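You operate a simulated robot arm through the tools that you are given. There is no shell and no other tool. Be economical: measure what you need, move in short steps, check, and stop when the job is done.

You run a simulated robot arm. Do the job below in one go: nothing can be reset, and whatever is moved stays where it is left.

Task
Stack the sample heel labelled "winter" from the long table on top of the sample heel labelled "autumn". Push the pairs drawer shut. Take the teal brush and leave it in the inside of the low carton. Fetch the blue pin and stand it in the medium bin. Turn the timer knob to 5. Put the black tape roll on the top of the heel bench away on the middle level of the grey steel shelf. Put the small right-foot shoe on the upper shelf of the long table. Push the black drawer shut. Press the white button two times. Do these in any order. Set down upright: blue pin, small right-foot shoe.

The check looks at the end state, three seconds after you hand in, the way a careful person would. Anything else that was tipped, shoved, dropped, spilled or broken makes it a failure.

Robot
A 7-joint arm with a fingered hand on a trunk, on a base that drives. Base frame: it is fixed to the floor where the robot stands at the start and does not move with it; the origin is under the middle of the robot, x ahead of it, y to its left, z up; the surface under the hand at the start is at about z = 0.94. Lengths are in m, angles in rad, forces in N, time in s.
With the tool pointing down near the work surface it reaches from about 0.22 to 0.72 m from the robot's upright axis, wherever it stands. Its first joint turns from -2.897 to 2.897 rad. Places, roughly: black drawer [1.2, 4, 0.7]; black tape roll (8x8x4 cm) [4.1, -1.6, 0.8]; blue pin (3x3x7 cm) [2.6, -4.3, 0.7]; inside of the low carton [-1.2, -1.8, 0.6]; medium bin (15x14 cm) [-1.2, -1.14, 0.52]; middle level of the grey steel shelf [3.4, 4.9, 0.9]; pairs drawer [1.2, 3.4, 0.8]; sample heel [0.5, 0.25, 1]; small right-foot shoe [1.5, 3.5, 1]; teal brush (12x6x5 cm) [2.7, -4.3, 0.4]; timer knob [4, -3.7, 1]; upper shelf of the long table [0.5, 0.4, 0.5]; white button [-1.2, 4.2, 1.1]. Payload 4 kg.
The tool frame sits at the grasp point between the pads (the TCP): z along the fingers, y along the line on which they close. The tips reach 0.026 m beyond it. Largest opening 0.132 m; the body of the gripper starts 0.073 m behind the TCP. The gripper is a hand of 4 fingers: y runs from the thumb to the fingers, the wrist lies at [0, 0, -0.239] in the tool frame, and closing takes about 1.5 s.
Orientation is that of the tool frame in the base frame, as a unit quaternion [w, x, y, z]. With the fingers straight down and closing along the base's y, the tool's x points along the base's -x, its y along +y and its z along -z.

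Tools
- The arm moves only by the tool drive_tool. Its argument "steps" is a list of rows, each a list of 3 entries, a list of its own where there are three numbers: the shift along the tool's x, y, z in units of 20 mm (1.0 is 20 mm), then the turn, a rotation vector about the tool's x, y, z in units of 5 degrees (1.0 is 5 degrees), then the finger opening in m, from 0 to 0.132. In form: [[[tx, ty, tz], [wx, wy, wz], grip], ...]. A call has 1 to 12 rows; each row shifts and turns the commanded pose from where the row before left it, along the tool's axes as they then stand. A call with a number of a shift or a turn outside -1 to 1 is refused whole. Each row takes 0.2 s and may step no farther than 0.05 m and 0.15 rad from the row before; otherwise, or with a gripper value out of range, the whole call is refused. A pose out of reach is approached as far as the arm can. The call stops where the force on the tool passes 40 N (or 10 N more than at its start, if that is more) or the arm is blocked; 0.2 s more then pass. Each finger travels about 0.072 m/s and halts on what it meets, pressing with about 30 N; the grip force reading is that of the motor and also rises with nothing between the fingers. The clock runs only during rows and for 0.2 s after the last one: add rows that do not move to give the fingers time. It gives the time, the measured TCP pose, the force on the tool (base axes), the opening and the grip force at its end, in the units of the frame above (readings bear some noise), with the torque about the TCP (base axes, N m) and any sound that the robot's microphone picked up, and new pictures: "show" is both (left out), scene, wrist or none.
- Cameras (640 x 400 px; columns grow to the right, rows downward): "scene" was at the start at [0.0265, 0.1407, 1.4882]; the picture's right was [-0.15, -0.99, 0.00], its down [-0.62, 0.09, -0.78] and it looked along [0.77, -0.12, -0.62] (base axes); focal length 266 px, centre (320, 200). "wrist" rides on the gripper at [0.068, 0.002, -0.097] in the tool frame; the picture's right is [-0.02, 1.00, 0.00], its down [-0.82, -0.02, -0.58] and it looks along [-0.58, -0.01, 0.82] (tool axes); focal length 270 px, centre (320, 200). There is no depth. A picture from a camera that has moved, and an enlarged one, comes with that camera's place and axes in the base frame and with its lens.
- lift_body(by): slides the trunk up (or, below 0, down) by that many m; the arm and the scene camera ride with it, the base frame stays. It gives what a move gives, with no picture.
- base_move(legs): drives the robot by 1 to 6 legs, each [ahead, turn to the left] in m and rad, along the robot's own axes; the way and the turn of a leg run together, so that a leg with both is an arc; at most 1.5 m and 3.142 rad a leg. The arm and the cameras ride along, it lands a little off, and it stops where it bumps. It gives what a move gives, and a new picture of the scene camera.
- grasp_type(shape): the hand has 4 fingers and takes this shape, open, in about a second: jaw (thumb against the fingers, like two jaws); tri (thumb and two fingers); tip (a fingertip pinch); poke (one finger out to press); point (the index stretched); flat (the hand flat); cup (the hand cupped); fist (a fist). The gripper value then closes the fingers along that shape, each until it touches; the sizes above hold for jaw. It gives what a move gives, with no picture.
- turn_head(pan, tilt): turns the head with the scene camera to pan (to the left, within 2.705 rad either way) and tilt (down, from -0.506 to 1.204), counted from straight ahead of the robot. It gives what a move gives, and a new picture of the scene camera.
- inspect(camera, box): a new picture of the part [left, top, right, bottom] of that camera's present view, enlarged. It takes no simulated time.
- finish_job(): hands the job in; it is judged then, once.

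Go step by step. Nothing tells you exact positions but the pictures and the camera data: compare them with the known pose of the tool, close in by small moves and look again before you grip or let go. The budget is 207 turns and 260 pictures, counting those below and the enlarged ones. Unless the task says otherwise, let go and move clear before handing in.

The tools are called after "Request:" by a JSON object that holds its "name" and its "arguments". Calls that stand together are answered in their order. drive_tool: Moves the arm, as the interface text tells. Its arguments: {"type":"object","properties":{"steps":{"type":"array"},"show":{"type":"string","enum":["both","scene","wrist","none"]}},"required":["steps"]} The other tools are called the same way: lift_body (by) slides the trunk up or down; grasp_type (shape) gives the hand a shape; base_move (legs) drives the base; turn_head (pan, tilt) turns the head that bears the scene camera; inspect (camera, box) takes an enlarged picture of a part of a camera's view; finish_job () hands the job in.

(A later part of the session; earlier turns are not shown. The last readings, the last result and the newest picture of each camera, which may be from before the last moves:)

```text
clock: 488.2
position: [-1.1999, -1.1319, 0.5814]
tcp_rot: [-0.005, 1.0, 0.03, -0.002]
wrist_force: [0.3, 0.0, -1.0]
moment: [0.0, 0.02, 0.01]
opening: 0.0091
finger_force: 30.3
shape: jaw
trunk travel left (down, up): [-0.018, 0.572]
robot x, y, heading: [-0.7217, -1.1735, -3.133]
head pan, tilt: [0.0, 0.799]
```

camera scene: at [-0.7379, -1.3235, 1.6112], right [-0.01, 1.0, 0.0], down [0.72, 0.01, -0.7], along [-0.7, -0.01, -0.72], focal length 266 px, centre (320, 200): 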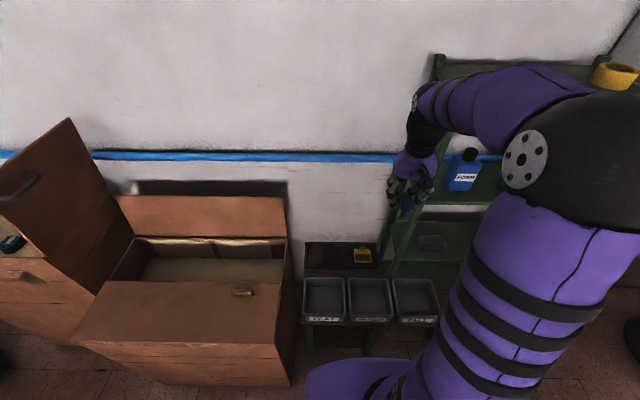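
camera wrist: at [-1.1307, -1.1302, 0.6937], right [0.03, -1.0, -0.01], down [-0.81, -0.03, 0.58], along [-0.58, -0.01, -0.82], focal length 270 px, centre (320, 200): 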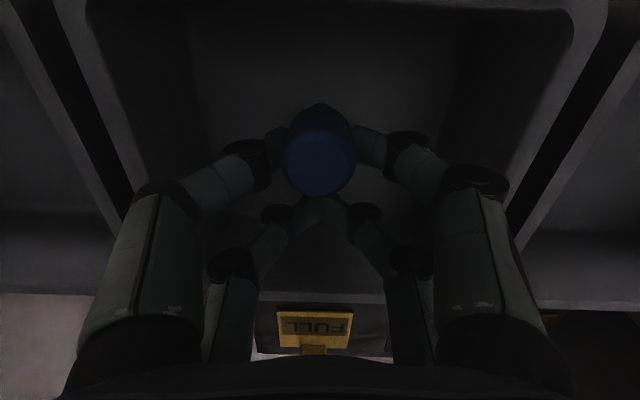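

Request:
{"name": "lift_body", "arguments": {"by": -0.003}}

Request:
{"name": "lift_body", "arguments": {"by": -0.003}}

Request:
{"name": "lift_body", "arguments": {"by": -0.003}}

Request:
{"name": "lift_body", "arguments": {"by": -0.002}}

Request:
{"name": "inspect", "arguments": {"camera": "scene", "box": [340, 130, 440, 230]}}

```text
clock: 488.7
position: [-1.1997, -1.131, 0.5783]
tcp_rot: [-0.004, 1.0, 0.029, 0.0]
wrist_force: [0.8, 0.2, -0.9]
moment: [0.01, 0.04, 0.01]
opening: 0.0091
finger_force: 30.4
shape: jaw
trunk travel left (down, up): [-0.015, 0.575]
robot x, y, heading: [-0.7154, -1.1734, -3.131]
head pan, tilt: [0.0, 0.799]
```

```text
clock: 489.2
position: [-1.2, -1.1318, 0.5759]
tcp_rot: [-0.004, 1.0, 0.03, -0.002]
wrist_force: [-0.4, -0.7, 10.6]
moment: [0.03, -0.18, -0.03]
opening: 0.0095
finger_force: 30.0
shape: jaw
trunk travel left (down, up): [-0.012, 0.578]
robot x, y, heading: [-0.7161, -1.1715, -3.128]
head pan, tilt: [0.0, 0.799]
```

```text
clock: 489.7
position: [-1.1995, -1.1312, 0.5744]
tcp_rot: [-0.005, 1.0, 0.029, -0.003]
wrist_force: [-2.3, 1.1, 28.8]
moment: [0.06, -0.54, 0.0]
opening: 0.0106
finger_force: 29.9
shape: jaw
trunk travel left (down, up): [-0.009, 0.581]
robot x, y, heading: [-0.7236, -1.1711, -3.134]
head pan, tilt: [0.0, 0.799]
```

```text
clock: 490.2
position: [-1.2, -1.1306, 0.5733]
tcp_rot: [-0.005, 1.0, 0.03, -0.003]
wrist_force: [-2.3, 0.7, 40.3]
moment: [0.11, -0.78, 0.0]
opening: 0.0126
finger_force: 30.1
shape: jaw
trunk travel left (down, up): [-0.007, 0.583]
robot x, y, heading: [-0.7211, -1.1727, -3.128]
head pan, tilt: [0.0, 0.799]
```

```text
4.00 times, centred on (390, 180) of scene
camera zoom: at [-0.7357, -1.3236, 1.0345], right [-0.01, 1.0, 0.0], down [0.72, 0.01, -0.7], along [-0.7, -0.01, -0.72], focal length 1063 px, centre (40, 280)
```

zoom: 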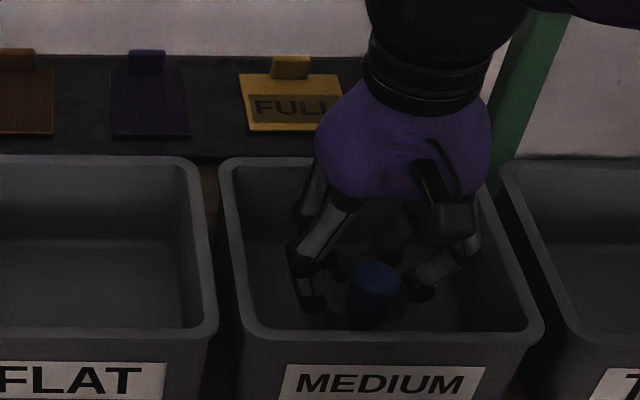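

The foot is firmly on the floor (torque sign right). I relieve the pressure and release slowly.

Request:
{"name": "lift_body", "arguments": {"by": 0.006}}

Request:
{"name": "drive_tool", "arguments": {"steps": [[[0, 0, 0], [0, 0, 0], 0.012], [[0, 0, 0], [0, 0, 0], 0.016], [[0, 0, 0], [0, 0, 0], 0.02], [[0, 0, 0], [0, 0, 0], 0.026], [[0, 0, 0], [0, 0, 0], 0.034], [[0, 0, 0], [0, 0, 0], 0.042], [[0, 0, 0], [0, 0, 0], 0.05], [[0, 0, 0], [0, 0, 0], 0.05]], "show": "wrist"}}

```text
clock: 490.8
position: [-1.1978, -1.1321, 0.5751]
tcp_rot: [-0.004, 1.0, 0.03, 0.0]
wrist_force: [-2.0, 0.1, 8.7]
moment: [0.08, -0.11, 0.04]
opening: 0.0117
finger_force: 30.0
shape: jaw
trunk travel left (down, up): [-0.013, 0.577]
robot x, y, heading: [-0.7206, -1.1711, -3.129]
head pan, tilt: [0.0, 0.799]
```

```text
clock: 492.6
position: [-1.1997, -1.1317, 0.5772]
tcp_rot: [-0.004, 1.0, 0.03, -0.001]
wrist_force: [0.0, -0.3, 0.5]
moment: [0.01, -0.03, -0.01]
opening: 0.0494
finger_force: 0.0
shape: jaw
trunk travel left (down, up): [-0.013, 0.577]
robot x, y, heading: [-0.7245, -1.1697, -3.13]
head pan, tilt: [0.0, 0.799]
camera wrist: at [-1.1306, -1.1302, 0.6727], right [0.03, -1.0, -0.01], down [-0.81, -0.03, 0.58], along [-0.58, -0.01, -0.82], focal length 270 px, centre (320, 200)
```

wrist: 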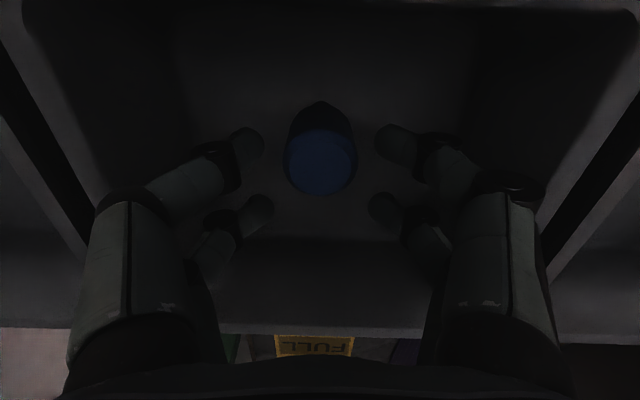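

The pin stands. I rise straight up and verify.

Request:
{"name": "lift_body", "arguments": {"by": 0.03}}

Request:
{"name": "lift_body", "arguments": {"by": 0.37}}

Request:
{"name": "drive_tool", "arguments": {"steps": [[[0, 0, 0], [0, 0, 0], 0.05]], "show": "wrist"}}

Request:
{"name": "inspect", "arguments": {"camera": "scene", "box": [280, 220, 460, 340]}}

```text
clock: 493.4
position: [-1.1997, -1.1314, 0.6058]
tcp_rot: [-0.004, 1.0, 0.029, -0.001]
wrist_force: [0.1, 0.6, -0.1]
moment: [-0.01, 0.02, -0.05]
opening: 0.0494
finger_force: 0.1
shape: jaw
trunk travel left (down, up): [-0.043, 0.547]
robot x, y, heading: [-0.7178, -1.1672, -3.124]
head pan, tilt: [0.0, 0.799]
```

```text
clock: 496.9
position: [-1.1994, -1.1308, 0.9764]
tcp_rot: [-0.005, 1.0, 0.029, -0.001]
wrist_force: [0.1, -0.3, 0.3]
moment: [0.0, 0.0, 0.01]
opening: 0.0496
finger_force: 0.0
shape: jaw
trunk travel left (down, up): [-0.413, 0.177]
robot x, y, heading: [-0.7149, -1.1711, -3.137]
head pan, tilt: [0.0, 0.799]
```

```text
clock: 497.3
position: [-1.1993, -1.1315, 0.9762]
tcp_rot: [-0.004, 1.0, 0.03, -0.001]
wrist_force: [-0.4, 0.3, 0.4]
moment: [0.0, -0.02, 0.0]
opening: 0.0496
finger_force: 0.0
shape: jaw
trunk travel left (down, up): [-0.413, 0.177]
robot x, y, heading: [-0.7224, -1.1717, -3.128]
head pan, tilt: [0.0, 0.799]
camera wrist: at [-1.1307, -1.1302, 1.0727], right [0.03, -1.0, -0.01], down [-0.81, -0.03, 0.58], along [-0.58, -0.01, -0.82], focal length 270 px, centre (320, 200)
```

wrist: 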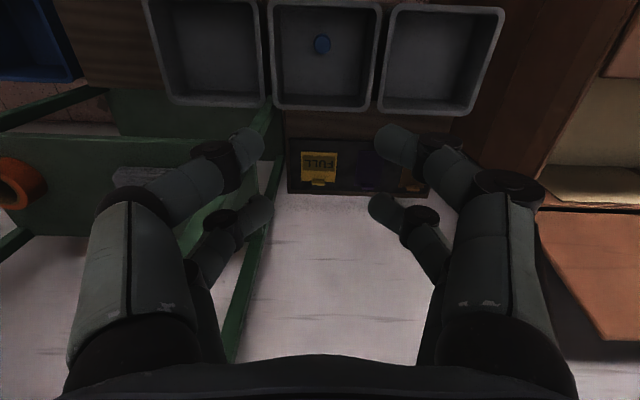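

```text
3.33 times, centred on (370, 280) of scene
camera zoom: at [-0.7374, -1.3235, 1.4402], right [-0.01, 1.0, 0.0], down [0.72, 0.01, -0.7], along [-0.7, -0.01, -0.72], focal length 886 px, centre (153, -67)
```

zoom: 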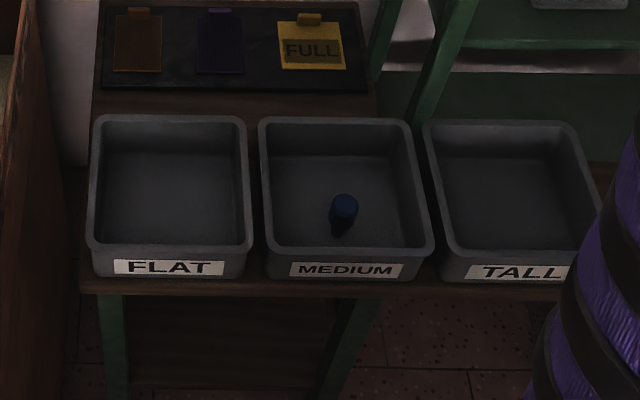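

The pin stands in the MEDIUM bin. While here, I look at the low carton's opening for the brush.

Request:
{"name": "turn_head", "arguments": {"pan": 0.5, "tilt": 0.7}}

```text
clock: 498.3
position: [-1.2003, -1.1314, 0.9767]
tcp_rot: [-0.004, 1.0, 0.029, -0.001]
wrist_force: [-1.1, 0.6, 0.8]
moment: [0.0, 0.01, -0.02]
opening: 0.0495
finger_force: 0.1
shape: jaw
trunk travel left (down, up): [-0.413, 0.177]
robot x, y, heading: [-0.7201, -1.1733, -3.128]
head pan, tilt: [0.499, 0.7]
camera scene: at [-0.7308, -1.364, 1.4484], right [-0.49, 0.87, 0.0], down [0.56, 0.32, -0.76], along [-0.67, -0.37, -0.64], focal length 266 px, centre (320, 200)
```

scene: 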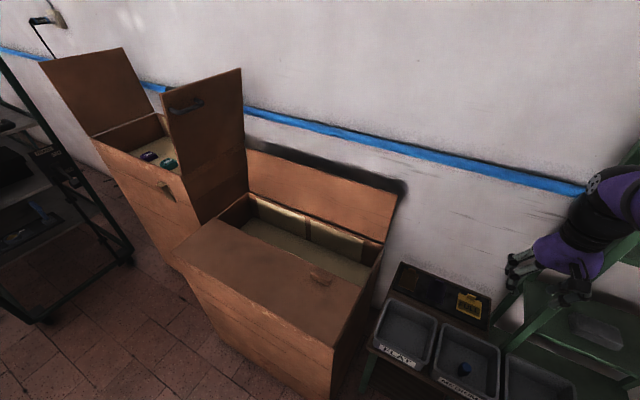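

Low carton: top z≈0.67, front flap covers x -1.0…-1.245; the opening is x -1.245…-1.445, y -2.03…-1.47, floor ≈0.52. Now I drive back to the rack for the brush.

Request:
{"name": "base_move", "arguments": {"legs": [[-0.42, 0], [0, 1.571], [0.33, 0], [0, 1.557], [1.5, 0], [1.42, 0]]}}

Request:
{"name": "turn_head", "arguments": {"pan": 0.0, "tilt": 0.35}}

```text
clock: 524.9
position: [3.1301, -1.6408, 0.9767]
tcp_rot: [0.0, -0.001, 1.0, -0.005]
wrist_force: [-0.3, 0.6, 0.0]
moment: [-0.01, 0.04, 0.02]
opening: 0.0495
finger_force: 0.1
shape: jaw
trunk travel left (down, up): [-0.413, 0.177]
robot x, y, heading: [2.6517, -1.5736, -0.044]
head pan, tilt: [0.499, 0.7]
camera scene: at [2.678, -1.3811, 1.4484], right [0.44, -0.9, 0.0], down [-0.58, -0.28, -0.76], along [0.69, 0.34, -0.64], focal length 266 px, centre (320, 200)
```

scene: 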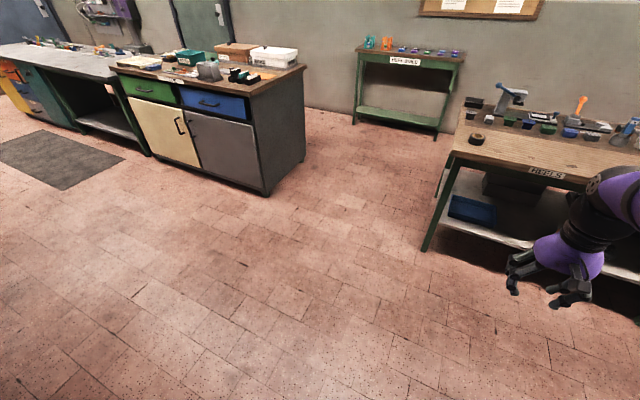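

```text
clock: 525.9
position: [3.1299, -1.6419, 0.9761]
tcp_rot: [0.001, -0.001, 1.0, -0.004]
wrist_force: [0.5, 0.0, 0.2]
moment: [0.0, -0.01, 0.0]
opening: 0.0495
finger_force: 0.0
shape: jaw
trunk travel left (down, up): [-0.413, 0.177]
robot x, y, heading: [2.6544, -1.5731, -0.043]
head pan, tilt: [0.0, 0.351]
camera scene: at [2.6947, -1.4224, 1.4798], right [-0.04, -1.0, 0.0], down [-0.34, 0.01, -0.94], along [0.94, -0.04, -0.34], focal length 266 px, centre (320, 200)
```

scene: 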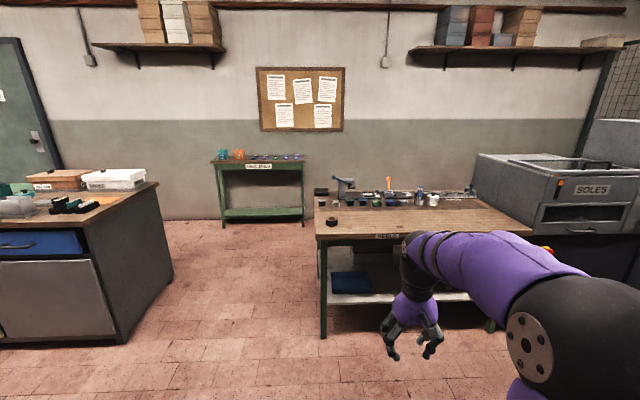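

Tape roll seen on the HEELS bench at about (4.07, -1.55). First the brush: turn south, drive up, pitch the hand and lower the trunk.

Request:
{"name": "base_move", "arguments": {"legs": [[0, -1.527], [1.5, 0]]}}

Request:
{"name": "drive_tool", "arguments": {"steps": [[[0, 0.32, 0], [0, -1, 0], 0.132], [[0, 0.32, 0], [0, -1, 0], 0.132], [[0, 0.32, 0], [0, -1, 0], 0.132], [[0, 0.32, 0], [0, -1, 0], 0.132], [[0, 0.32, 0], [0, -1, 0], 0.132], [[0, 0.32, 0], [0, -1, 0], 0.132], [[0, 0.32, 0], [0, -1, 0], 0.132], [[0, 0.32, 0], [0, -1, 0], 0.132], [[0, 0.32, 0], [0, -1, 0], 0.132], [[0, 0.32, 0], [0, -1, 0], 0.132], [[0, 0, 0], [0, 0, 0], 0.132]], "show": "none"}}

Request:
{"name": "lift_body", "arguments": {"by": -0.4}}

Request:
{"name": "drive_tool", "arguments": {"steps": [[[0, 0, 0], [0, 0, 0], 0.132]], "show": "both"}}

```text
clock: 537.3
position: [2.6141, -3.5339, 0.9761]
tcp_rot: [-0.002, 0.689, 0.725, -0.004]
wrist_force: [0.4, -0.6, 0.0]
moment: [-0.02, 0.0, -0.03]
opening: 0.0497
finger_force: 0.0
shape: jaw
trunk travel left (down, up): [-0.413, 0.177]
robot x, y, heading: [2.6574, -3.057, -1.567]
head pan, tilt: [0.0, 0.351]
camera scene: at [2.8116, -3.0869, 1.4798], right [-1.0, 0.0, 0.0], down [0.0, 0.34, -0.94], along [0.0, -0.94, -0.34], focal length 266 px, centre (320, 200)
```

scene: 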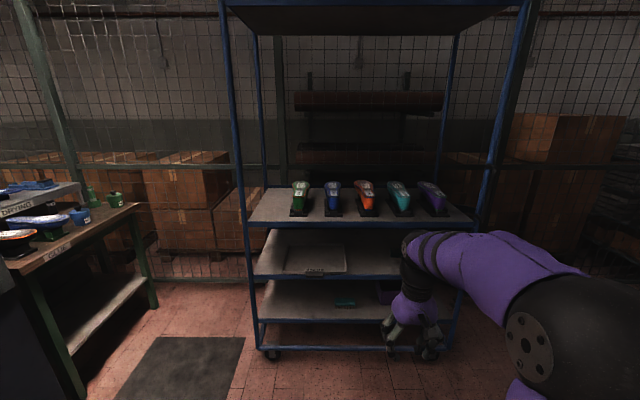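

```text
clock: 539.7
position: [2.6765, -3.5311, 0.9757]
tcp_rot: [0.304, 0.623, 0.658, -0.294]
wrist_force: [-0.6, 0.2, 0.3]
moment: [0.02, 0.02, 0.03]
opening: 0.132
finger_force: 0.0
shape: jaw
trunk travel left (down, up): [-0.413, 0.177]
robot x, y, heading: [2.6599, -3.0562, -1.567]
head pan, tilt: [0.0, 0.351]
```

```text
clock: 543.6
position: [2.6765, -3.532, 0.5763]
tcp_rot: [0.304, 0.623, 0.658, -0.294]
wrist_force: [-0.2, 0.0, 1.4]
moment: [-0.01, 0.01, -0.01]
opening: 0.1317
finger_force: 0.2
shape: jaw
trunk travel left (down, up): [-0.013, 0.577]
robot x, y, heading: [2.659, -3.0535, -1.572]
head pan, tilt: [0.0, 0.351]
```

```text
clock: 544.0
position: [2.6767, -3.5313, 0.5754]
tcp_rot: [0.304, 0.623, 0.657, -0.296]
wrist_force: [0.3, 0.0, -0.1]
moment: [0.04, 0.03, 0.03]
opening: 0.1317
finger_force: 0.1
shape: jaw
trunk travel left (down, up): [-0.013, 0.577]
robot x, y, heading: [2.6561, -3.0522, -1.568]
head pan, tilt: [0.0, 0.351]
camera scene: at [2.8116, -3.0868, 1.0798], right [-1.0, 0.0, 0.0], down [0.0, 0.34, -0.94], along [0.0, -0.94, -0.34], focal length 266 px, centre (320, 200)
camera wrist: at [2.6736, -3.4139, 0.5849], right [1.0, 0.03, 0.01], down [-0.01, -0.08, 1.0], along [0.03, -1.0, -0.08], focal length 270 px, centre (320, 200)
```

scene: 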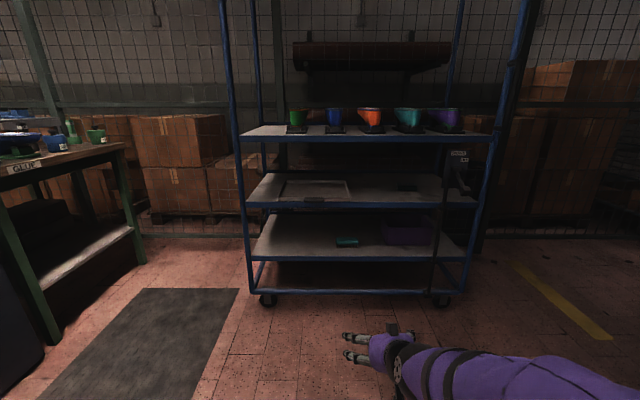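
wrist: 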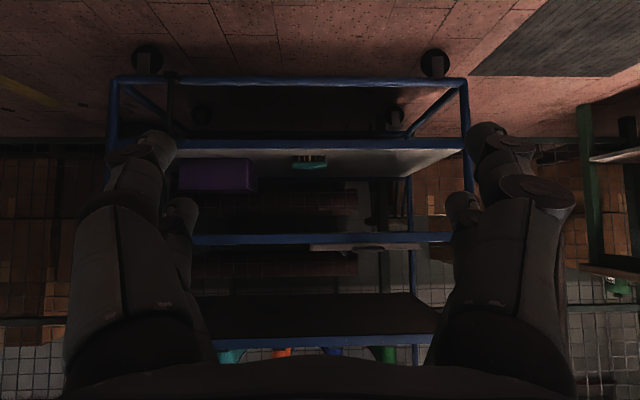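

Brush at about x≈2.663. I lower the arm 0.165 m and then check.

Request:
{"name": "drive_tool", "arguments": {"steps": [[[0.9, -0.08, 0.76], [0, 0, 0], 0.132], [[0.9, -0.08, 0.76], [0, 0, 0], 0.132], [[0.9, -0.08, 0.76], [0, 0, 0], 0.132], [[0.9, -0.08, 0.76], [0, 0, 0], 0.132], [[0.9, -0.08, 0.76], [0, 0, 0], 0.132], [[0.9, -0.08, 0.76], [0, 0, 0], 0.132], [[0.9, -0.08, 0.76], [0, 0, 0], 0.132], [[0, 0, 0], [0, 0, 0], 0.132]], "show": "none"}}

```text
clock: 545.8
position: [2.6649, -3.5725, 0.4253]
tcp_rot: [0.304, 0.623, 0.658, -0.293]
wrist_force: [0.5, -0.1, -0.2]
moment: [0.0, 0.01, 0.0]
opening: 0.1321
finger_force: 0.1
shape: jaw
out of reach, approached as far as the arm can: row 1, 2, 3, 4, 5, 6
trunk travel left (down, up): [-0.013, 0.577]
robot x, y, heading: [2.6565, -3.0558, -1.572]
head pan, tilt: [0.0, 0.351]
```

Request:
{"name": "base_move", "arguments": {"legs": [[0.5, 0]]}}

Request:
{"name": "drive_tool", "arguments": {"steps": [[[0, 0, 0], [0, 0, 0], 0.132]], "show": "wrist"}}

Request:
{"name": "inspect", "arguments": {"camera": "scene", "box": [280, 260, 460, 370]}}

```text
clock: 548.7
position: [2.6719, -4.0718, 0.4246]
tcp_rot: [0.303, 0.622, 0.66, -0.293]
wrist_force: [-0.7, 0.1, -0.5]
moment: [-0.02, 0.02, 0.04]
opening: 0.1318
finger_force: 0.1
shape: jaw
trunk travel left (down, up): [-0.013, 0.577]
robot x, y, heading: [2.66, -3.5545, -1.564]
head pan, tilt: [0.0, 0.351]
camera scene: at [2.8148, -3.5865, 1.0798], right [-1.0, -0.01, 0.0], down [0.0, 0.34, -0.94], along [0.01, -0.94, -0.34], focal length 266 px, centre (320, 200)
```

scene: 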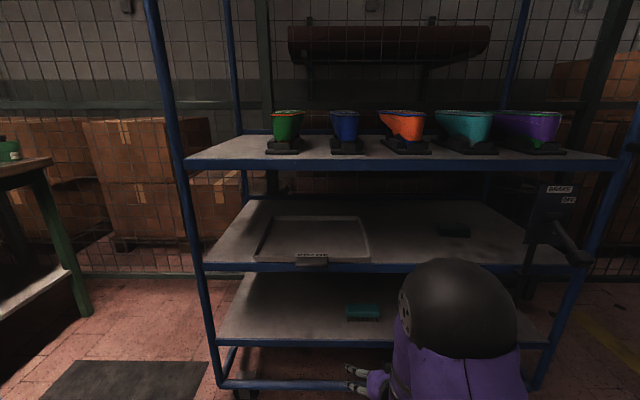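

```text
clock: 549.1
position: [2.6705, -4.0735, 0.4245]
tcp_rot: [0.305, 0.621, 0.66, -0.293]
wrist_force: [-0.7, -0.1, -0.1]
moment: [0.01, 0.01, -0.03]
opening: 0.132
finger_force: 0.1
shape: jaw
trunk travel left (down, up): [-0.013, 0.577]
robot x, y, heading: [2.6606, -3.5541, -1.566]
head pan, tilt: [0.0, 0.351]
camera wrist: at [2.667, -3.9551, 0.4341], right [1.0, 0.04, 0.01], down [-0.01, -0.08, 1.0], along [0.04, -1.0, -0.08], focal length 270 px, centre (320, 200)
```

wrist: 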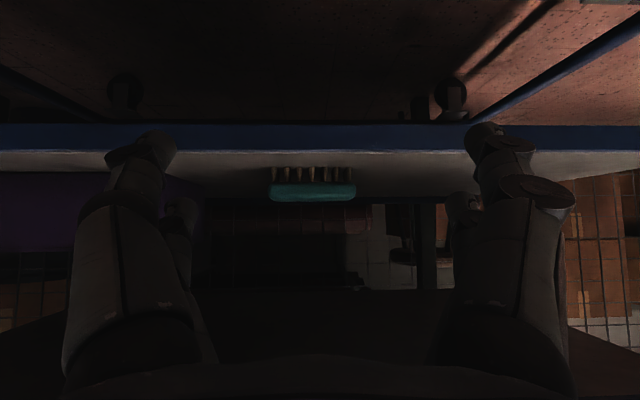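

```text
3.56 times, centred on (370, 315) of scene
camera zoom: at [2.8148, -3.5865, 1.0798], right [-1.0, -0.01, 0.0], down [0.0, 0.34, -0.94], along [0.01, -0.94, -0.34], focal length 945 px, centre (142, -209)
```

zoom: 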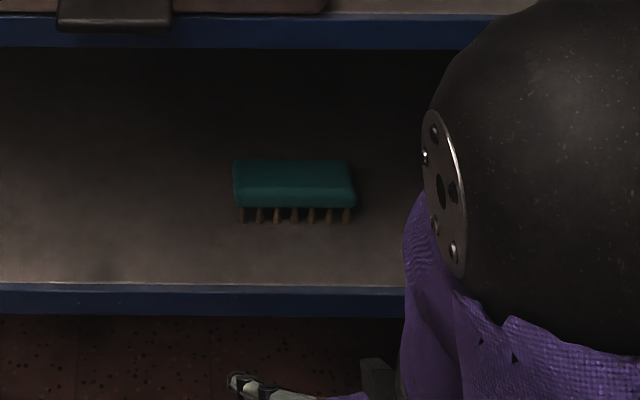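

Brush centre ≈(2.672, -4.35), body z 0.38–0.41. I drive 8 cm, then advance with the arm and look before straddling it.

Request:
{"name": "base_move", "arguments": {"legs": [[0.08, 0]]}}

Request:
{"name": "drive_tool", "arguments": {"steps": [[[-0.55, -0.035, 0.85], [0, 0, 0], 0.132], [[-0.55, -0.035, 0.85], [0, 0, 0], 0.132], [[-0.55, -0.035, 0.85], [0, 0, 0], 0.132], [[-0.55, -0.035, 0.85], [0, 0, 0], 0.132], [[-0.55, -0.035, 0.85], [0, 0, 0], 0.132], [[0, 0, 0], [0, 0, 0], 0.132]], "show": "wrist"}}

```text
clock: 550.2
position: [2.6727, -4.1537, 0.4244]
tcp_rot: [0.305, 0.621, 0.66, -0.294]
wrist_force: [0.4, 0.0, 0.0]
moment: [-0.02, 0.03, -0.03]
opening: 0.1321
finger_force: 0.1
shape: jaw
trunk travel left (down, up): [-0.013, 0.577]
robot x, y, heading: [2.6609, -3.6354, -1.561]
head pan, tilt: [0.0, 0.351]
camera scene: at [2.8156, -3.666, 1.0798], right [-1.0, -0.01, 0.0], down [0.0, 0.34, -0.94], along [0.01, -0.94, -0.34], focal length 266 px, centre (320, 200)
```

scene: 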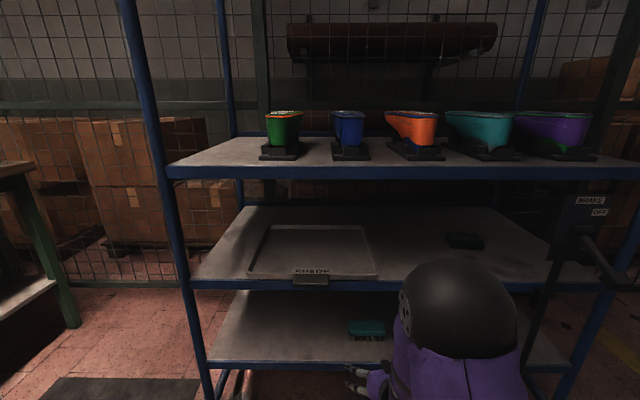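

```text
clock: 551.6
position: [2.6735, -4.2537, 0.4132]
tcp_rot: [0.304, 0.622, 0.659, -0.294]
wrist_force: [-0.1, 0.9, 0.6]
moment: [0.0, -0.02, 0.01]
opening: 0.1318
finger_force: 0.1
shape: jaw
trunk travel left (down, up): [-0.013, 0.577]
robot x, y, heading: [2.6642, -3.6356, -1.563]
head pan, tilt: [0.0, 0.351]
camera wrist: at [2.6695, -4.1362, 0.4222], right [1.0, 0.04, 0.01], down [-0.01, -0.08, 1.0], along [0.04, -1.0, -0.08], focal length 270 px, centre (320, 200)
```

wrist: 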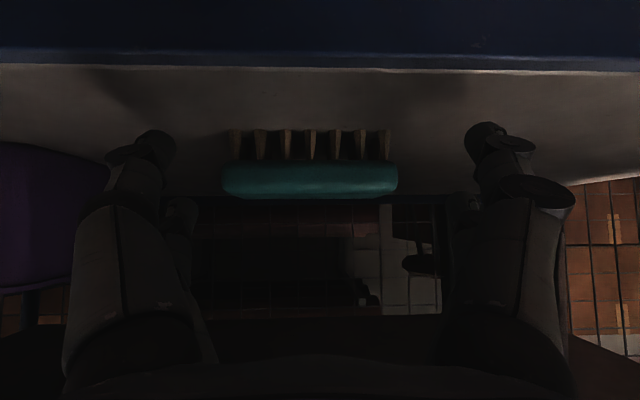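

Offset is only ~3 mm. I advance the last 9 cm with the correction.

Request:
{"name": "drive_tool", "arguments": {"steps": [[[-0.5, -0.15, 0.77], [0, 0, 0], 0.132], [[-0.5, -0.1, 0.77], [0, 0, 0], 0.132], [[0, 0, 0], [0, 0, 0], 0.132]], "show": "wrist"}}

```text
clock: 552.4
position: [2.6699, -4.2901, 0.4073]
tcp_rot: [0.304, 0.621, 0.66, -0.293]
wrist_force: [-0.1, -0.5, -0.7]
moment: [0.02, -0.01, -0.01]
opening: 0.1321
finger_force: 0.0
shape: jaw
trunk travel left (down, up): [-0.013, 0.577]
robot x, y, heading: [2.6619, -3.634, -1.561]
head pan, tilt: [0.0, 0.351]
camera wrist: at [2.6667, -4.1729, 0.4165], right [1.0, 0.04, 0.01], down [-0.01, -0.08, 1.0], along [0.04, -1.0, -0.08], focal length 270 px, centre (320, 200)
```

wrist: 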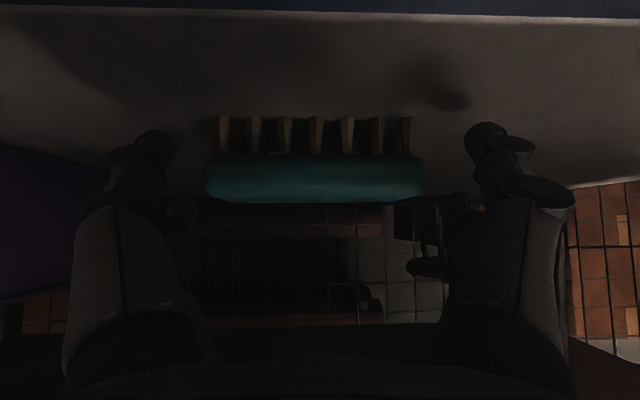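

Request:
{"name": "drive_tool", "arguments": {"steps": [[[-0.55, -0.04, 0.74], [0, 0, 0], 0.132], [[-0.55, -0.04, 0.74], [0, 0, 0], 0.132], [[-0.55, -0.04, 0.74], [0, 0, 0], 0.132], [[0, 0, 0], [0, 0, 0], 0.132]], "show": "wrist"}}

```text
clock: 553.4
position: [2.6712, -4.3447, 0.4035]
tcp_rot: [0.305, 0.621, 0.66, -0.293]
wrist_force: [-0.4, 0.3, 0.7]
moment: [0.02, -0.02, 0.04]
opening: 0.1317
finger_force: 0.1
shape: jaw
trunk travel left (down, up): [-0.013, 0.577]
robot x, y, heading: [2.6631, -3.6349, -1.557]
head pan, tilt: [0.0, 0.351]
camera wrist: at [2.6671, -4.228, 0.4131], right [1.0, 0.04, 0.01], down [-0.01, -0.08, 1.0], along [0.04, -1.0, -0.08], focal length 270 px, centre (320, 200)
```

wrist: 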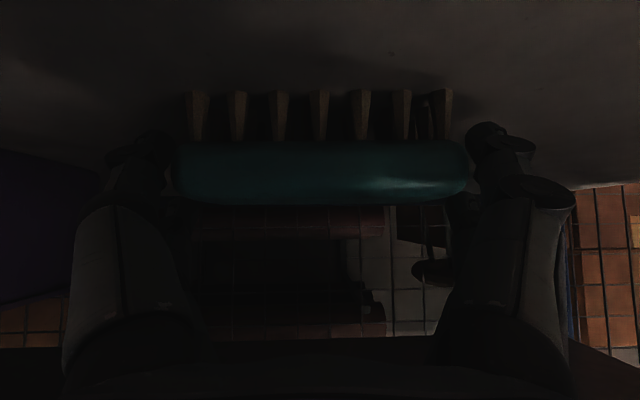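

The fingers straddle the brush. One more centimetre, then close and lift.

Request:
{"name": "drive_tool", "arguments": {"steps": [[[-0.4, -0.02, 0.5], [0, 0, 0], 0.132], [[0, 0, 0], [0, 0, 0], 0.11], [[0, 0, 0], [0, 0, 0], 0.1], [[0, 0, 0], [0, 0, 0], 0.09], [[0, 0, 0], [0, 0, 0], 0.09], [[0, 0, 0], [0, 0, 0], 0.09]], "show": "none"}}

Request:
{"name": "lift_body", "arguments": {"by": 0.04}}

Request:
{"name": "drive_tool", "arguments": {"steps": [[[0, 0, 0], [0, 0, 0], 0.09]], "show": "wrist"}}

```text
clock: 554.8
position: [2.6732, -4.3596, 0.4076]
tcp_rot: [0.307, 0.621, 0.658, -0.296]
wrist_force: [0.0, -7.5, 18.2]
moment: [-0.99, -0.7, -0.31]
opening: 0.1118
finger_force: 30.2
shape: jaw
trunk travel left (down, up): [-0.013, 0.577]
robot x, y, heading: [2.6581, -3.6347, -1.553]
head pan, tilt: [0.0, 0.351]
```

```text
clock: 555.6
position: [2.6719, -4.3568, 0.4425]
tcp_rot: [0.304, 0.621, 0.66, -0.293]
wrist_force: [-0.3, -0.5, -1.2]
moment: [-0.01, -0.03, 0.01]
opening: 0.1117
finger_force: 30.0
shape: jaw
trunk travel left (down, up): [-0.053, 0.537]
robot x, y, heading: [2.6641, -3.6301, -1.561]
head pan, tilt: [0.0, 0.351]
```

```text
clock: 556.0
position: [2.6709, -4.3576, 0.4441]
tcp_rot: [0.305, 0.621, 0.66, -0.293]
wrist_force: [-0.1, -1.1, 0.0]
moment: [0.01, -0.01, -0.01]
opening: 0.1116
finger_force: 29.9
shape: jaw
trunk travel left (down, up): [-0.053, 0.537]
robot x, y, heading: [2.6612, -3.6314, -1.565]
head pan, tilt: [0.0, 0.351]
camera wrist: at [2.6678, -4.2407, 0.4534], right [1.0, 0.04, 0.01], down [-0.01, -0.08, 1.0], along [0.04, -1.0, -0.08], focal length 270 px, centre (320, 200)
```

wrist: 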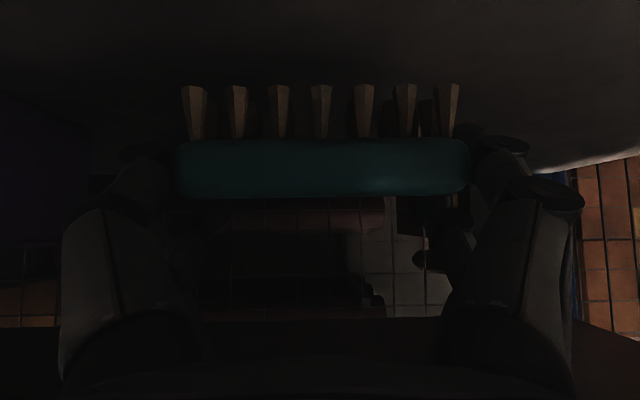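

The brush is held. I back out, raise, and pull the hand in while pitching it down.

Request:
{"name": "base_move", "arguments": {"legs": [[-0.6, 0]]}}

Request:
{"name": "lift_body", "arguments": {"by": 0.4}}

Request:
{"name": "drive_tool", "arguments": {"steps": [[[0, 0, -1], [0, 0, 0], 0.09], [[0, 0, -1], [0, 0, 0], 0.09], [[0, 0, -1], [0, 0, 0], 0.09], [[0, 0, -1], [0, 0, 0], 0.09], [[0, 0, -1], [0, 0, 0], 0.09], [[0, 0, -1], [0, 0, 0], 0.09], [[0, 0, -1], [0, 0, 0], 0.09], [[0, 0, -1], [0, 0, 0], 0.09], [[0, 0, -1], [0, 0, 0], 0.09], [[0, 0, -1], [0, 0, 0], 0.09]], "show": "none"}}

Request:
{"name": "drive_tool", "arguments": {"steps": [[[0, 0, 0], [0, 1, 0], 0.09], [[0, 0, 0], [0, 1, 0], 0.09], [[0, 0, 0], [0, 1, 0], 0.09], [[0, 0, 0], [0, 1, 0], 0.09], [[0, 0, 0], [0, 1, 0], 0.09], [[0, 0, 0], [0, 1, 0], 0.09], [[0, 0, 0], [0, 1, 0], 0.09], [[0, 0, 0], [0, 0, 0], 0.09]], "show": "wrist"}}

```text
clock: 559.4
position: [2.6659, -3.7655, 0.4434]
tcp_rot: [0.303, 0.622, 0.659, -0.294]
wrist_force: [0.2, 1.2, -1.1]
moment: [0.05, -0.01, -0.03]
opening: 0.0955
finger_force: 30.1
shape: jaw
trunk travel left (down, up): [-0.053, 0.537]
robot x, y, heading: [2.6538, -3.0425, -1.559]
head pan, tilt: [0.0, 0.351]
camera scene: at [2.8098, -3.0732, 1.1198], right [-1.0, -0.01, 0.0], down [0.0, 0.34, -0.94], along [0.01, -0.94, -0.34], focal length 266 px, centre (320, 200)
```

scene: 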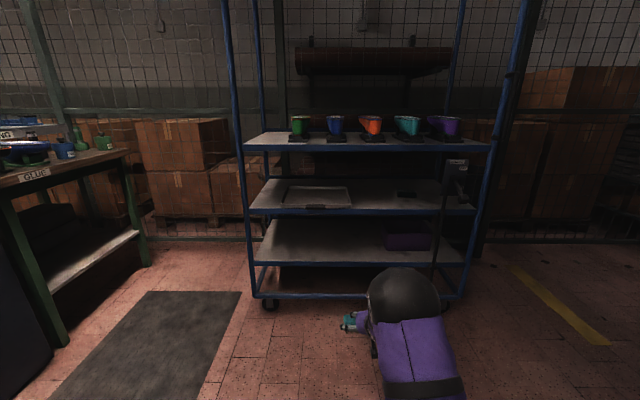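

```text
clock: 563.2
position: [2.6659, -3.7669, 0.8436]
tcp_rot: [0.304, 0.622, 0.659, -0.294]
wrist_force: [-0.4, -0.4, -1.7]
moment: [0.05, 0.0, 0.02]
opening: 0.0951
finger_force: 29.8
shape: jaw
trunk travel left (down, up): [-0.453, 0.137]
robot x, y, heading: [2.6577, -3.0393, -1.562]
head pan, tilt: [0.0, 0.351]
```

```text
clock: 565.4
position: [2.6603, -3.6127, 0.9736]
tcp_rot: [0.305, 0.62, 0.661, -0.293]
wrist_force: [-0.2, -0.7, -1.6]
moment: [-0.02, -0.01, 0.04]
opening: 0.0951
finger_force: 29.9
shape: jaw
trunk travel left (down, up): [-0.453, 0.137]
robot x, y, heading: [2.6537, -3.0422, -1.553]
head pan, tilt: [0.0, 0.351]
```

```text
clock: 567.2
position: [2.6592, -3.6132, 0.9739]
tcp_rot: [0.092, 0.681, 0.721, -0.091]
wrist_force: [1.1, -0.8, -1.1]
moment: [-0.04, 0.0, -0.01]
opening: 0.095
finger_force: 29.6
shape: jaw
trunk travel left (down, up): [-0.453, 0.137]
robot x, y, heading: [2.6574, -3.0449, -1.559]
head pan, tilt: [0.0, 0.351]
camera wrist: at [2.6566, -3.5216, 1.0486], right [1.0, 0.03, 0.0], down [0.02, -0.64, 0.77], along [0.02, -0.77, -0.64], focal length 270 px, centre (320, 200)
```

wrist: 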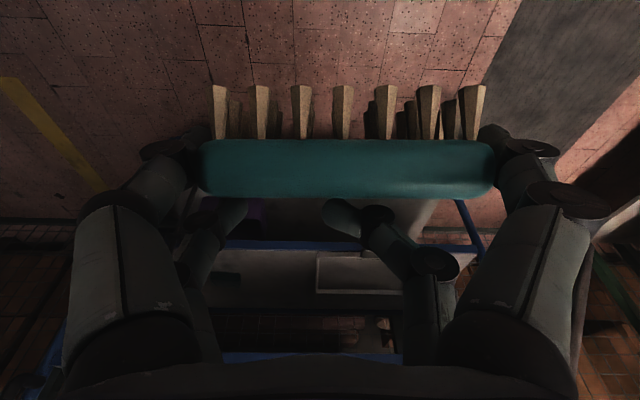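

Brush held. I drive back west toward the low carton, aiming for y≈-1.62.

Request:
{"name": "base_move", "arguments": {"legs": [[-1.5, 0], [-0.05, 0], [0, -1.54], [1.5, 0], [1.35, 0]]}}

Request:
{"name": "turn_head", "arguments": {"pan": 0.0, "tilt": 0.75}}

```text
clock: 592.5
position: [-0.7286, -1.5691, 0.9733]
tcp_rot: [0.0, 0.991, 0.027, -0.129]
wrist_force: [-0.6, 0.0, -1.3]
moment: [0.02, 0.01, -0.02]
opening: 0.0948
finger_force: 29.8
shape: jaw
trunk travel left (down, up): [-0.453, 0.137]
robot x, y, heading: [-0.1555, -1.5668, -3.128]
head pan, tilt: [0.0, 0.351]
camera scene: at [-0.1893, -1.7192, 1.5198], right [-0.01, 1.0, 0.0], down [0.34, 0.0, -0.94], along [-0.94, -0.01, -0.34], focal length 266 px, centre (320, 200)
```

scene: 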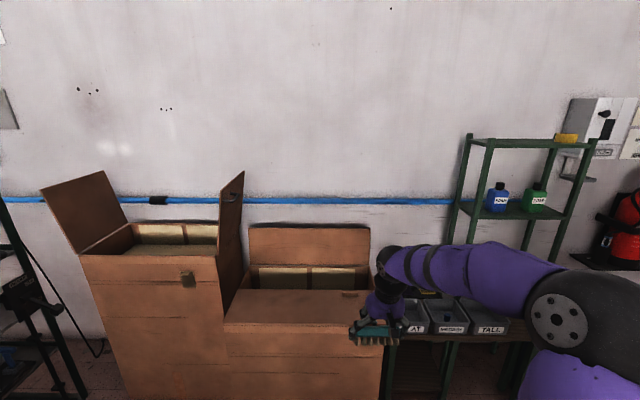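

```text
clock: 593.3
position: [-0.7279, -1.5686, 0.9731]
tcp_rot: [-0.001, 0.991, 0.028, -0.131]
wrist_force: [-0.2, 0.4, -1.4]
moment: [0.0, 0.03, -0.04]
opening: 0.095
finger_force: 30.0
shape: jaw
trunk travel left (down, up): [-0.453, 0.137]
robot x, y, heading: [-0.1631, -1.5653, -3.132]
head pan, tilt: [0.0, 0.75]
camera scene: at [-0.1791, -1.7191, 1.4842], right [-0.01, 1.0, 0.0], down [0.68, 0.01, -0.73], along [-0.73, -0.01, -0.68], focal length 266 px, centre (320, 200)
```

scene: 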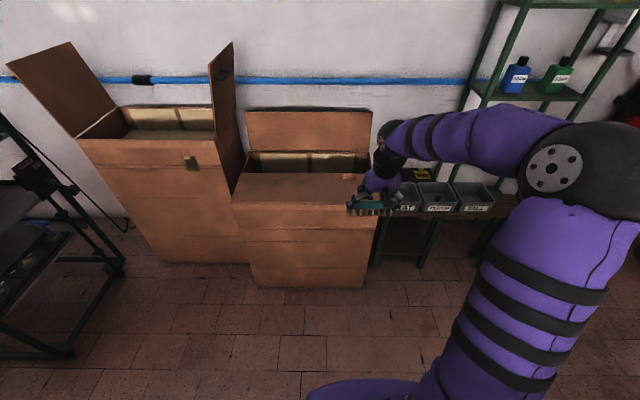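

I shift the hand 0.2 m left and 0.08 m forward to centre it on the opening, then drive up.

Request:
{"name": "drive_tool", "arguments": {"steps": [[[-0.39, 1, 0.1], [0, 0, 0], 0.09], [[-0.39, 1, 0.1], [0, 0, 0], 0.09], [[-0.39, 1, 0.1], [0, 0, 0], 0.09], [[-0.39, 1, 0.1], [0, 0, 0], 0.09], [[-0.39, 1, 0.1], [0, 0, 0], 0.09], [[-0.39, 1, 0.1], [0, 0, 0], 0.09], [[-0.39, 1, 0.1], [0, 0, 0], 0.09], [[-0.39, 1, 0.1], [0, 0, 0], 0.09], [[-0.39, 1, 0.1], [0, 0, 0], 0.09], [[-0.39, 1, 0.1], [0, 0, 0], 0.09], [[0, 0, 0], [0, 0, 0], 0.09]], "show": "none"}}

Request:
{"name": "base_move", "arguments": {"legs": [[0.48, 0]]}}

Request:
{"name": "drive_tool", "arguments": {"steps": [[[0, 0, 0], [0, 0, 0], 0.09]], "show": "wrist"}}

```text
clock: 595.7
position: [-0.7974, -1.7741, 0.9721]
tcp_rot: [0.0, 0.991, 0.029, -0.13]
wrist_force: [0.1, 0.3, -1.5]
moment: [0.01, -0.03, 0.02]
opening: 0.0947
finger_force: 29.5
shape: jaw
trunk travel left (down, up): [-0.453, 0.137]
robot x, y, heading: [-0.1572, -1.5689, -3.134]
head pan, tilt: [0.0, 0.75]
```

```text
clock: 598.6
position: [-1.2832, -1.7749, 0.9722]
tcp_rot: [-0.001, 0.991, 0.027, -0.131]
wrist_force: [-0.1, 0.2, -1.7]
moment: [0.02, 0.03, 0.01]
opening: 0.0949
finger_force: 29.8
shape: jaw
trunk travel left (down, up): [-0.453, 0.137]
robot x, y, heading: [-0.6454, -1.5685, -3.14]
head pan, tilt: [0.0, 0.75]
camera scene: at [-0.665, -1.7227, 1.4841], right [-0.01, 1.0, 0.0], down [0.68, 0.0, -0.73], along [-0.73, 0.0, -0.68], focal length 266 px, centre (320, 200)
```

scene: 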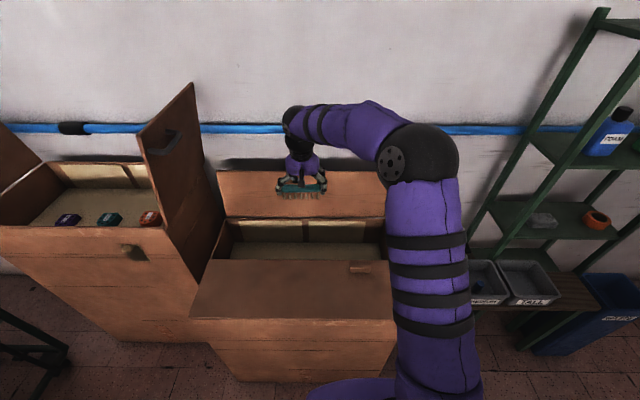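

```text
clock: 599.0
position: [-1.2837, -1.7756, 0.9719]
tcp_rot: [-0.001, 0.991, 0.028, -0.13]
wrist_force: [-0.4, 0.5, 0.0]
moment: [0.0, 0.0, 0.0]
opening: 0.0947
finger_force: 30.2
shape: jaw
trunk travel left (down, up): [-0.453, 0.137]
robot x, y, heading: [-0.6438, -1.5712, -3.136]
head pan, tilt: [0.0, 0.75]
camera wrist: at [-1.1916, -1.7733, 1.0476], right [0.03, -1.0, 0.0], down [-0.64, -0.02, 0.77], along [-0.77, -0.02, -0.64], focal length 270 px, centre (320, 200)
```

wrist: 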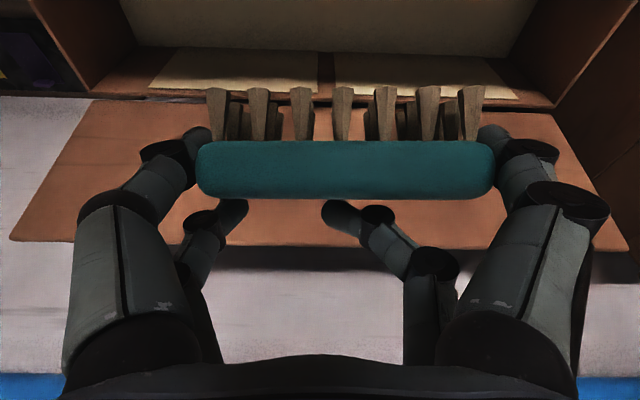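

Opening spans x -1.245…-1.405. I make the tool vertical, move 3.5 cm forward, and lower into the carton.

Request:
{"name": "drive_tool", "arguments": {"steps": [[[0, 0, 0], [0, 1, 0], 0.09], [[0, 0, 0], [0, 1, 0], 0.09], [[0, 0, 0], [0, 1, 0], 0.09], [[-0.85, 0, 0], [0, 0, 0], 0.09], [[-0.9, 0, 0], [0, 0, 0], 0.09], [[0, 0, 0], [0, 0, 0], 0.09]], "show": "none"}}

Request:
{"name": "lift_body", "arguments": {"by": -0.2}}

Request:
{"name": "drive_tool", "arguments": {"steps": [[[0, 0, 0], [0, 0, 0], 0.09]], "show": "both"}}

```text
clock: 600.4
position: [-1.3195, -1.7774, 0.9737]
tcp_rot: [-0.004, 1.0, 0.026, -0.001]
wrist_force: [-1.0, -1.5, -1.3]
moment: [0.02, 0.01, 0.01]
opening: 0.0948
finger_force: 30.3
shape: jaw
trunk travel left (down, up): [-0.453, 0.137]
robot x, y, heading: [-0.6398, -1.567, -3.137]
head pan, tilt: [0.0, 0.75]
```

```text
clock: 602.6
position: [-1.3207, -1.7777, 0.7729]
tcp_rot: [-0.005, 1.0, 0.027, 0.0]
wrist_force: [-0.5, -1.0, -1.8]
moment: [0.02, 0.02, 0.01]
opening: 0.0949
finger_force: 30.7
shape: jaw
trunk travel left (down, up): [-0.253, 0.337]
robot x, y, heading: [-0.6451, -1.5701, -3.132]
head pan, tilt: [0.0, 0.75]
```

```text
clock: 603.0
position: [-1.3201, -1.7783, 0.7727]
tcp_rot: [-0.004, 1.0, 0.027, 0.0]
wrist_force: [0.3, 1.4, -1.7]
moment: [-0.01, 0.02, -0.02]
opening: 0.0946
finger_force: 30.3
shape: jaw
trunk travel left (down, up): [-0.253, 0.337]
robot x, y, heading: [-0.6436, -1.5683, -3.128]
head pan, tilt: [0.0, 0.75]
camera scene: at [-0.6649, -1.7227, 1.2842], right [-0.01, 1.0, 0.0], down [0.68, 0.0, -0.73], along [-0.73, 0.0, -0.68], focal length 266 px, centre (320, 200)
camera wrist: at [-1.2503, -1.7767, 0.869], right [0.03, -1.0, -0.01], down [-0.82, -0.03, 0.58], along [-0.58, -0.01, -0.82], focal length 270 px, centre (320, 200)
```

scene: 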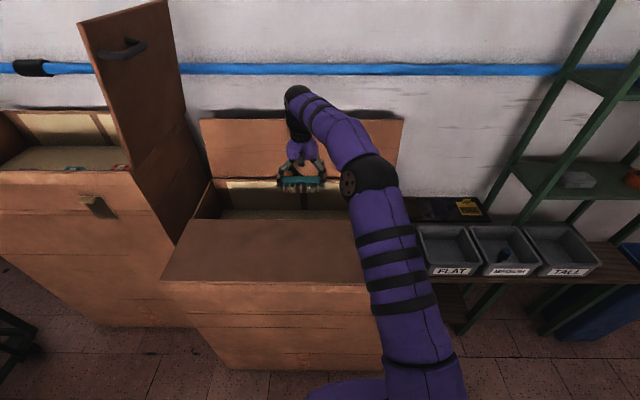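
wrist: 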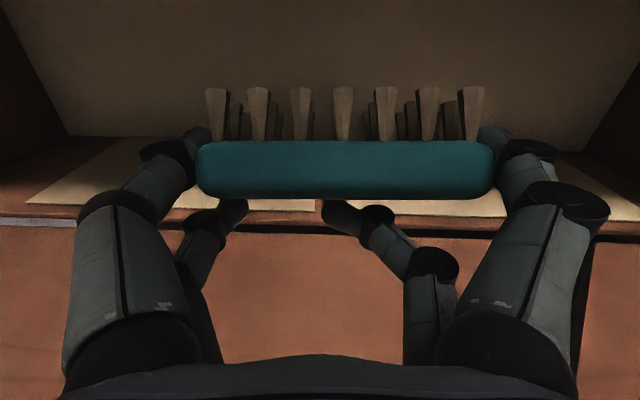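

Clear of both edges. I lower further into the carton.

Request:
{"name": "lift_body", "arguments": {"by": -0.14}}

Request:
{"name": "lift_body", "arguments": {"by": -0.02}}

Request:
{"name": "lift_body", "arguments": {"by": -0.015}}

Request:
{"name": "drive_tool", "arguments": {"steps": [[[0, 0, 0], [0, 0, 0], 0.09]], "show": "wrist"}}

```text
clock: 604.6
position: [-1.3194, -1.7768, 0.6321]
tcp_rot: [-0.004, 1.0, 0.026, 0.0]
wrist_force: [0.1, 0.6, -0.3]
moment: [0.04, 0.04, -0.02]
opening: 0.0947
finger_force: 30.4
shape: jaw
trunk travel left (down, up): [-0.113, 0.477]
robot x, y, heading: [-0.642, -1.5679, -3.13]
head pan, tilt: [0.0, 0.75]
```

```text
clock: 605.3
position: [-1.3193, -1.7772, 0.6125]
tcp_rot: [-0.003, 1.0, 0.026, -0.001]
wrist_force: [0.0, 0.5, 0.4]
moment: [0.12, -0.02, 0.05]
opening: 0.0949
finger_force: 29.6
shape: jaw
trunk travel left (down, up): [-0.093, 0.497]
robot x, y, heading: [-0.6395, -1.567, -3.133]
head pan, tilt: [0.0, 0.75]
```

```text
clock: 605.8
position: [-1.3212, -1.7775, 0.6103]
tcp_rot: [-0.002, 1.0, 0.026, -0.01]
wrist_force: [2.6, 1.0, 14.3]
moment: [0.85, -0.39, -0.1]
opening: 0.0936
finger_force: 29.9
shape: jaw
trunk travel left (down, up): [-0.08, 0.51]
robot x, y, heading: [-0.6446, -1.5724, -3.137]
head pan, tilt: [0.0, 0.75]
stopped: the force on the tool passed its limit at 44 N (the readings are from after the stop); the commanded pose is now the measured one
```

```text
clock: 606.2
position: [-1.3211, -1.7773, 0.6103]
tcp_rot: [-0.003, 1.0, 0.025, -0.009]
wrist_force: [0.0, 0.3, 18.6]
moment: [0.96, -0.4, -0.01]
opening: 0.093
finger_force: 29.9
shape: jaw
trunk travel left (down, up): [-0.08, 0.51]
robot x, y, heading: [-0.642, -1.5694, -3.132]
head pan, tilt: [0.0, 0.75]
camera wrist: at [-1.2504, -1.776, 0.705], right [0.03, -1.0, 0.0], down [-0.8, -0.02, 0.59], along [-0.59, -0.01, -0.8], focal length 270 px, centre (320, 200)
```

wrist: 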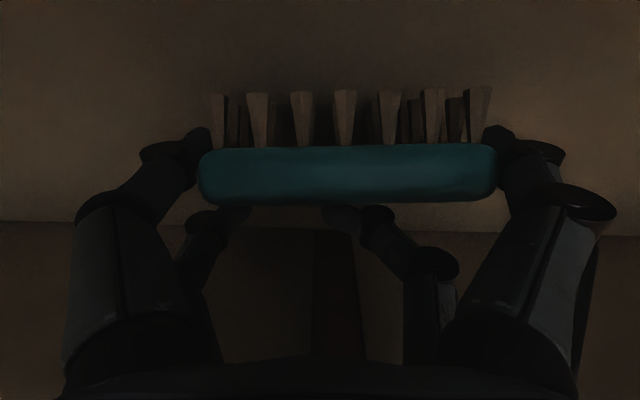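

Brush rests on the carton floor. I ease up a little and release.

Request:
{"name": "lift_body", "arguments": {"by": 0.004}}

Request:
{"name": "drive_tool", "arguments": {"steps": [[[0, 0, 0], [0, 0, 0], 0.1], [[0, 0, 0], [0, 0, 0], 0.11], [[0, 0, 0], [0, 0, 0], 0.12], [[0, 0, 0], [0, 0, 0], 0.132], [[0, 0, 0], [0, 0, 0], 0.132]], "show": "none"}}

Request:
{"name": "lift_body", "arguments": {"by": 0.4}}

Request:
{"name": "drive_tool", "arguments": {"steps": [[[0, 0, 0], [0, 0, 0], 0.1]], "show": "wrist"}}

```text
clock: 606.8
position: [-1.3216, -1.7771, 0.611]
tcp_rot: [-0.003, 1.0, 0.026, -0.007]
wrist_force: [1.7, 1.2, 7.5]
moment: [0.51, -0.26, -0.09]
opening: 0.093
finger_force: 30.3
shape: jaw
trunk travel left (down, up): [-0.084, 0.506]
robot x, y, heading: [-0.6427, -1.5722, -3.135]
head pan, tilt: [0.0, 0.75]
```

```text
clock: 608.0
position: [-1.3214, -1.7757, 0.6118]
tcp_rot: [-0.002, 1.0, 0.027, -0.007]
wrist_force: [-0.2, 0.2, -0.9]
moment: [-0.02, -0.03, -0.02]
opening: 0.132
finger_force: 0.2
shape: jaw
trunk travel left (down, up): [-0.084, 0.506]
robot x, y, heading: [-0.6433, -1.5708, -3.137]
head pan, tilt: [0.0, 0.75]
```

```text
clock: 611.8
position: [-1.3222, -1.7769, 1.0121]
tcp_rot: [-0.002, 1.0, 0.025, -0.008]
wrist_force: [-0.3, -0.1, 0.4]
moment: [0.01, -0.01, -0.03]
opening: 0.1318
finger_force: 0.0
shape: jaw
trunk travel left (down, up): [-0.484, 0.106]
robot x, y, heading: [-0.6437, -1.5732, -3.131]
head pan, tilt: [0.0, 0.75]
```

```text
clock: 612.2
position: [-1.3228, -1.7773, 1.0126]
tcp_rot: [-0.002, 1.0, 0.025, -0.007]
wrist_force: [1.1, 0.2, -1.2]
moment: [0.03, -0.02, 0.0]
opening: 0.1004
finger_force: 0.1
shape: jaw
trunk travel left (down, up): [-0.484, 0.106]
robot x, y, heading: [-0.6409, -1.5693, -3.134]
head pan, tilt: [0.0, 0.75]
camera wrist: at [-1.2512, -1.7762, 1.1069], right [0.03, -1.0, -0.01], down [-0.81, -0.02, 0.59], along [-0.59, -0.01, -0.81], focal length 270 px, centre (320, 200)
```

wrist: 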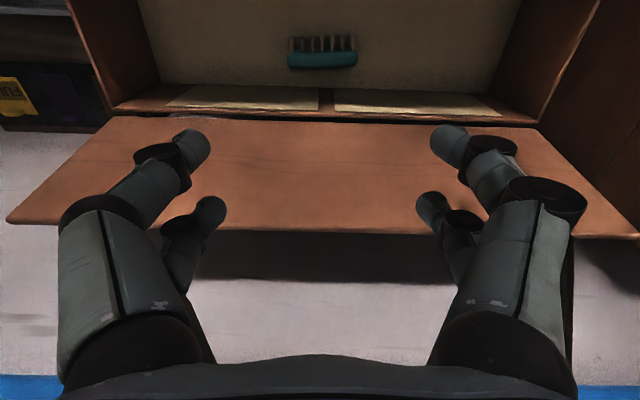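

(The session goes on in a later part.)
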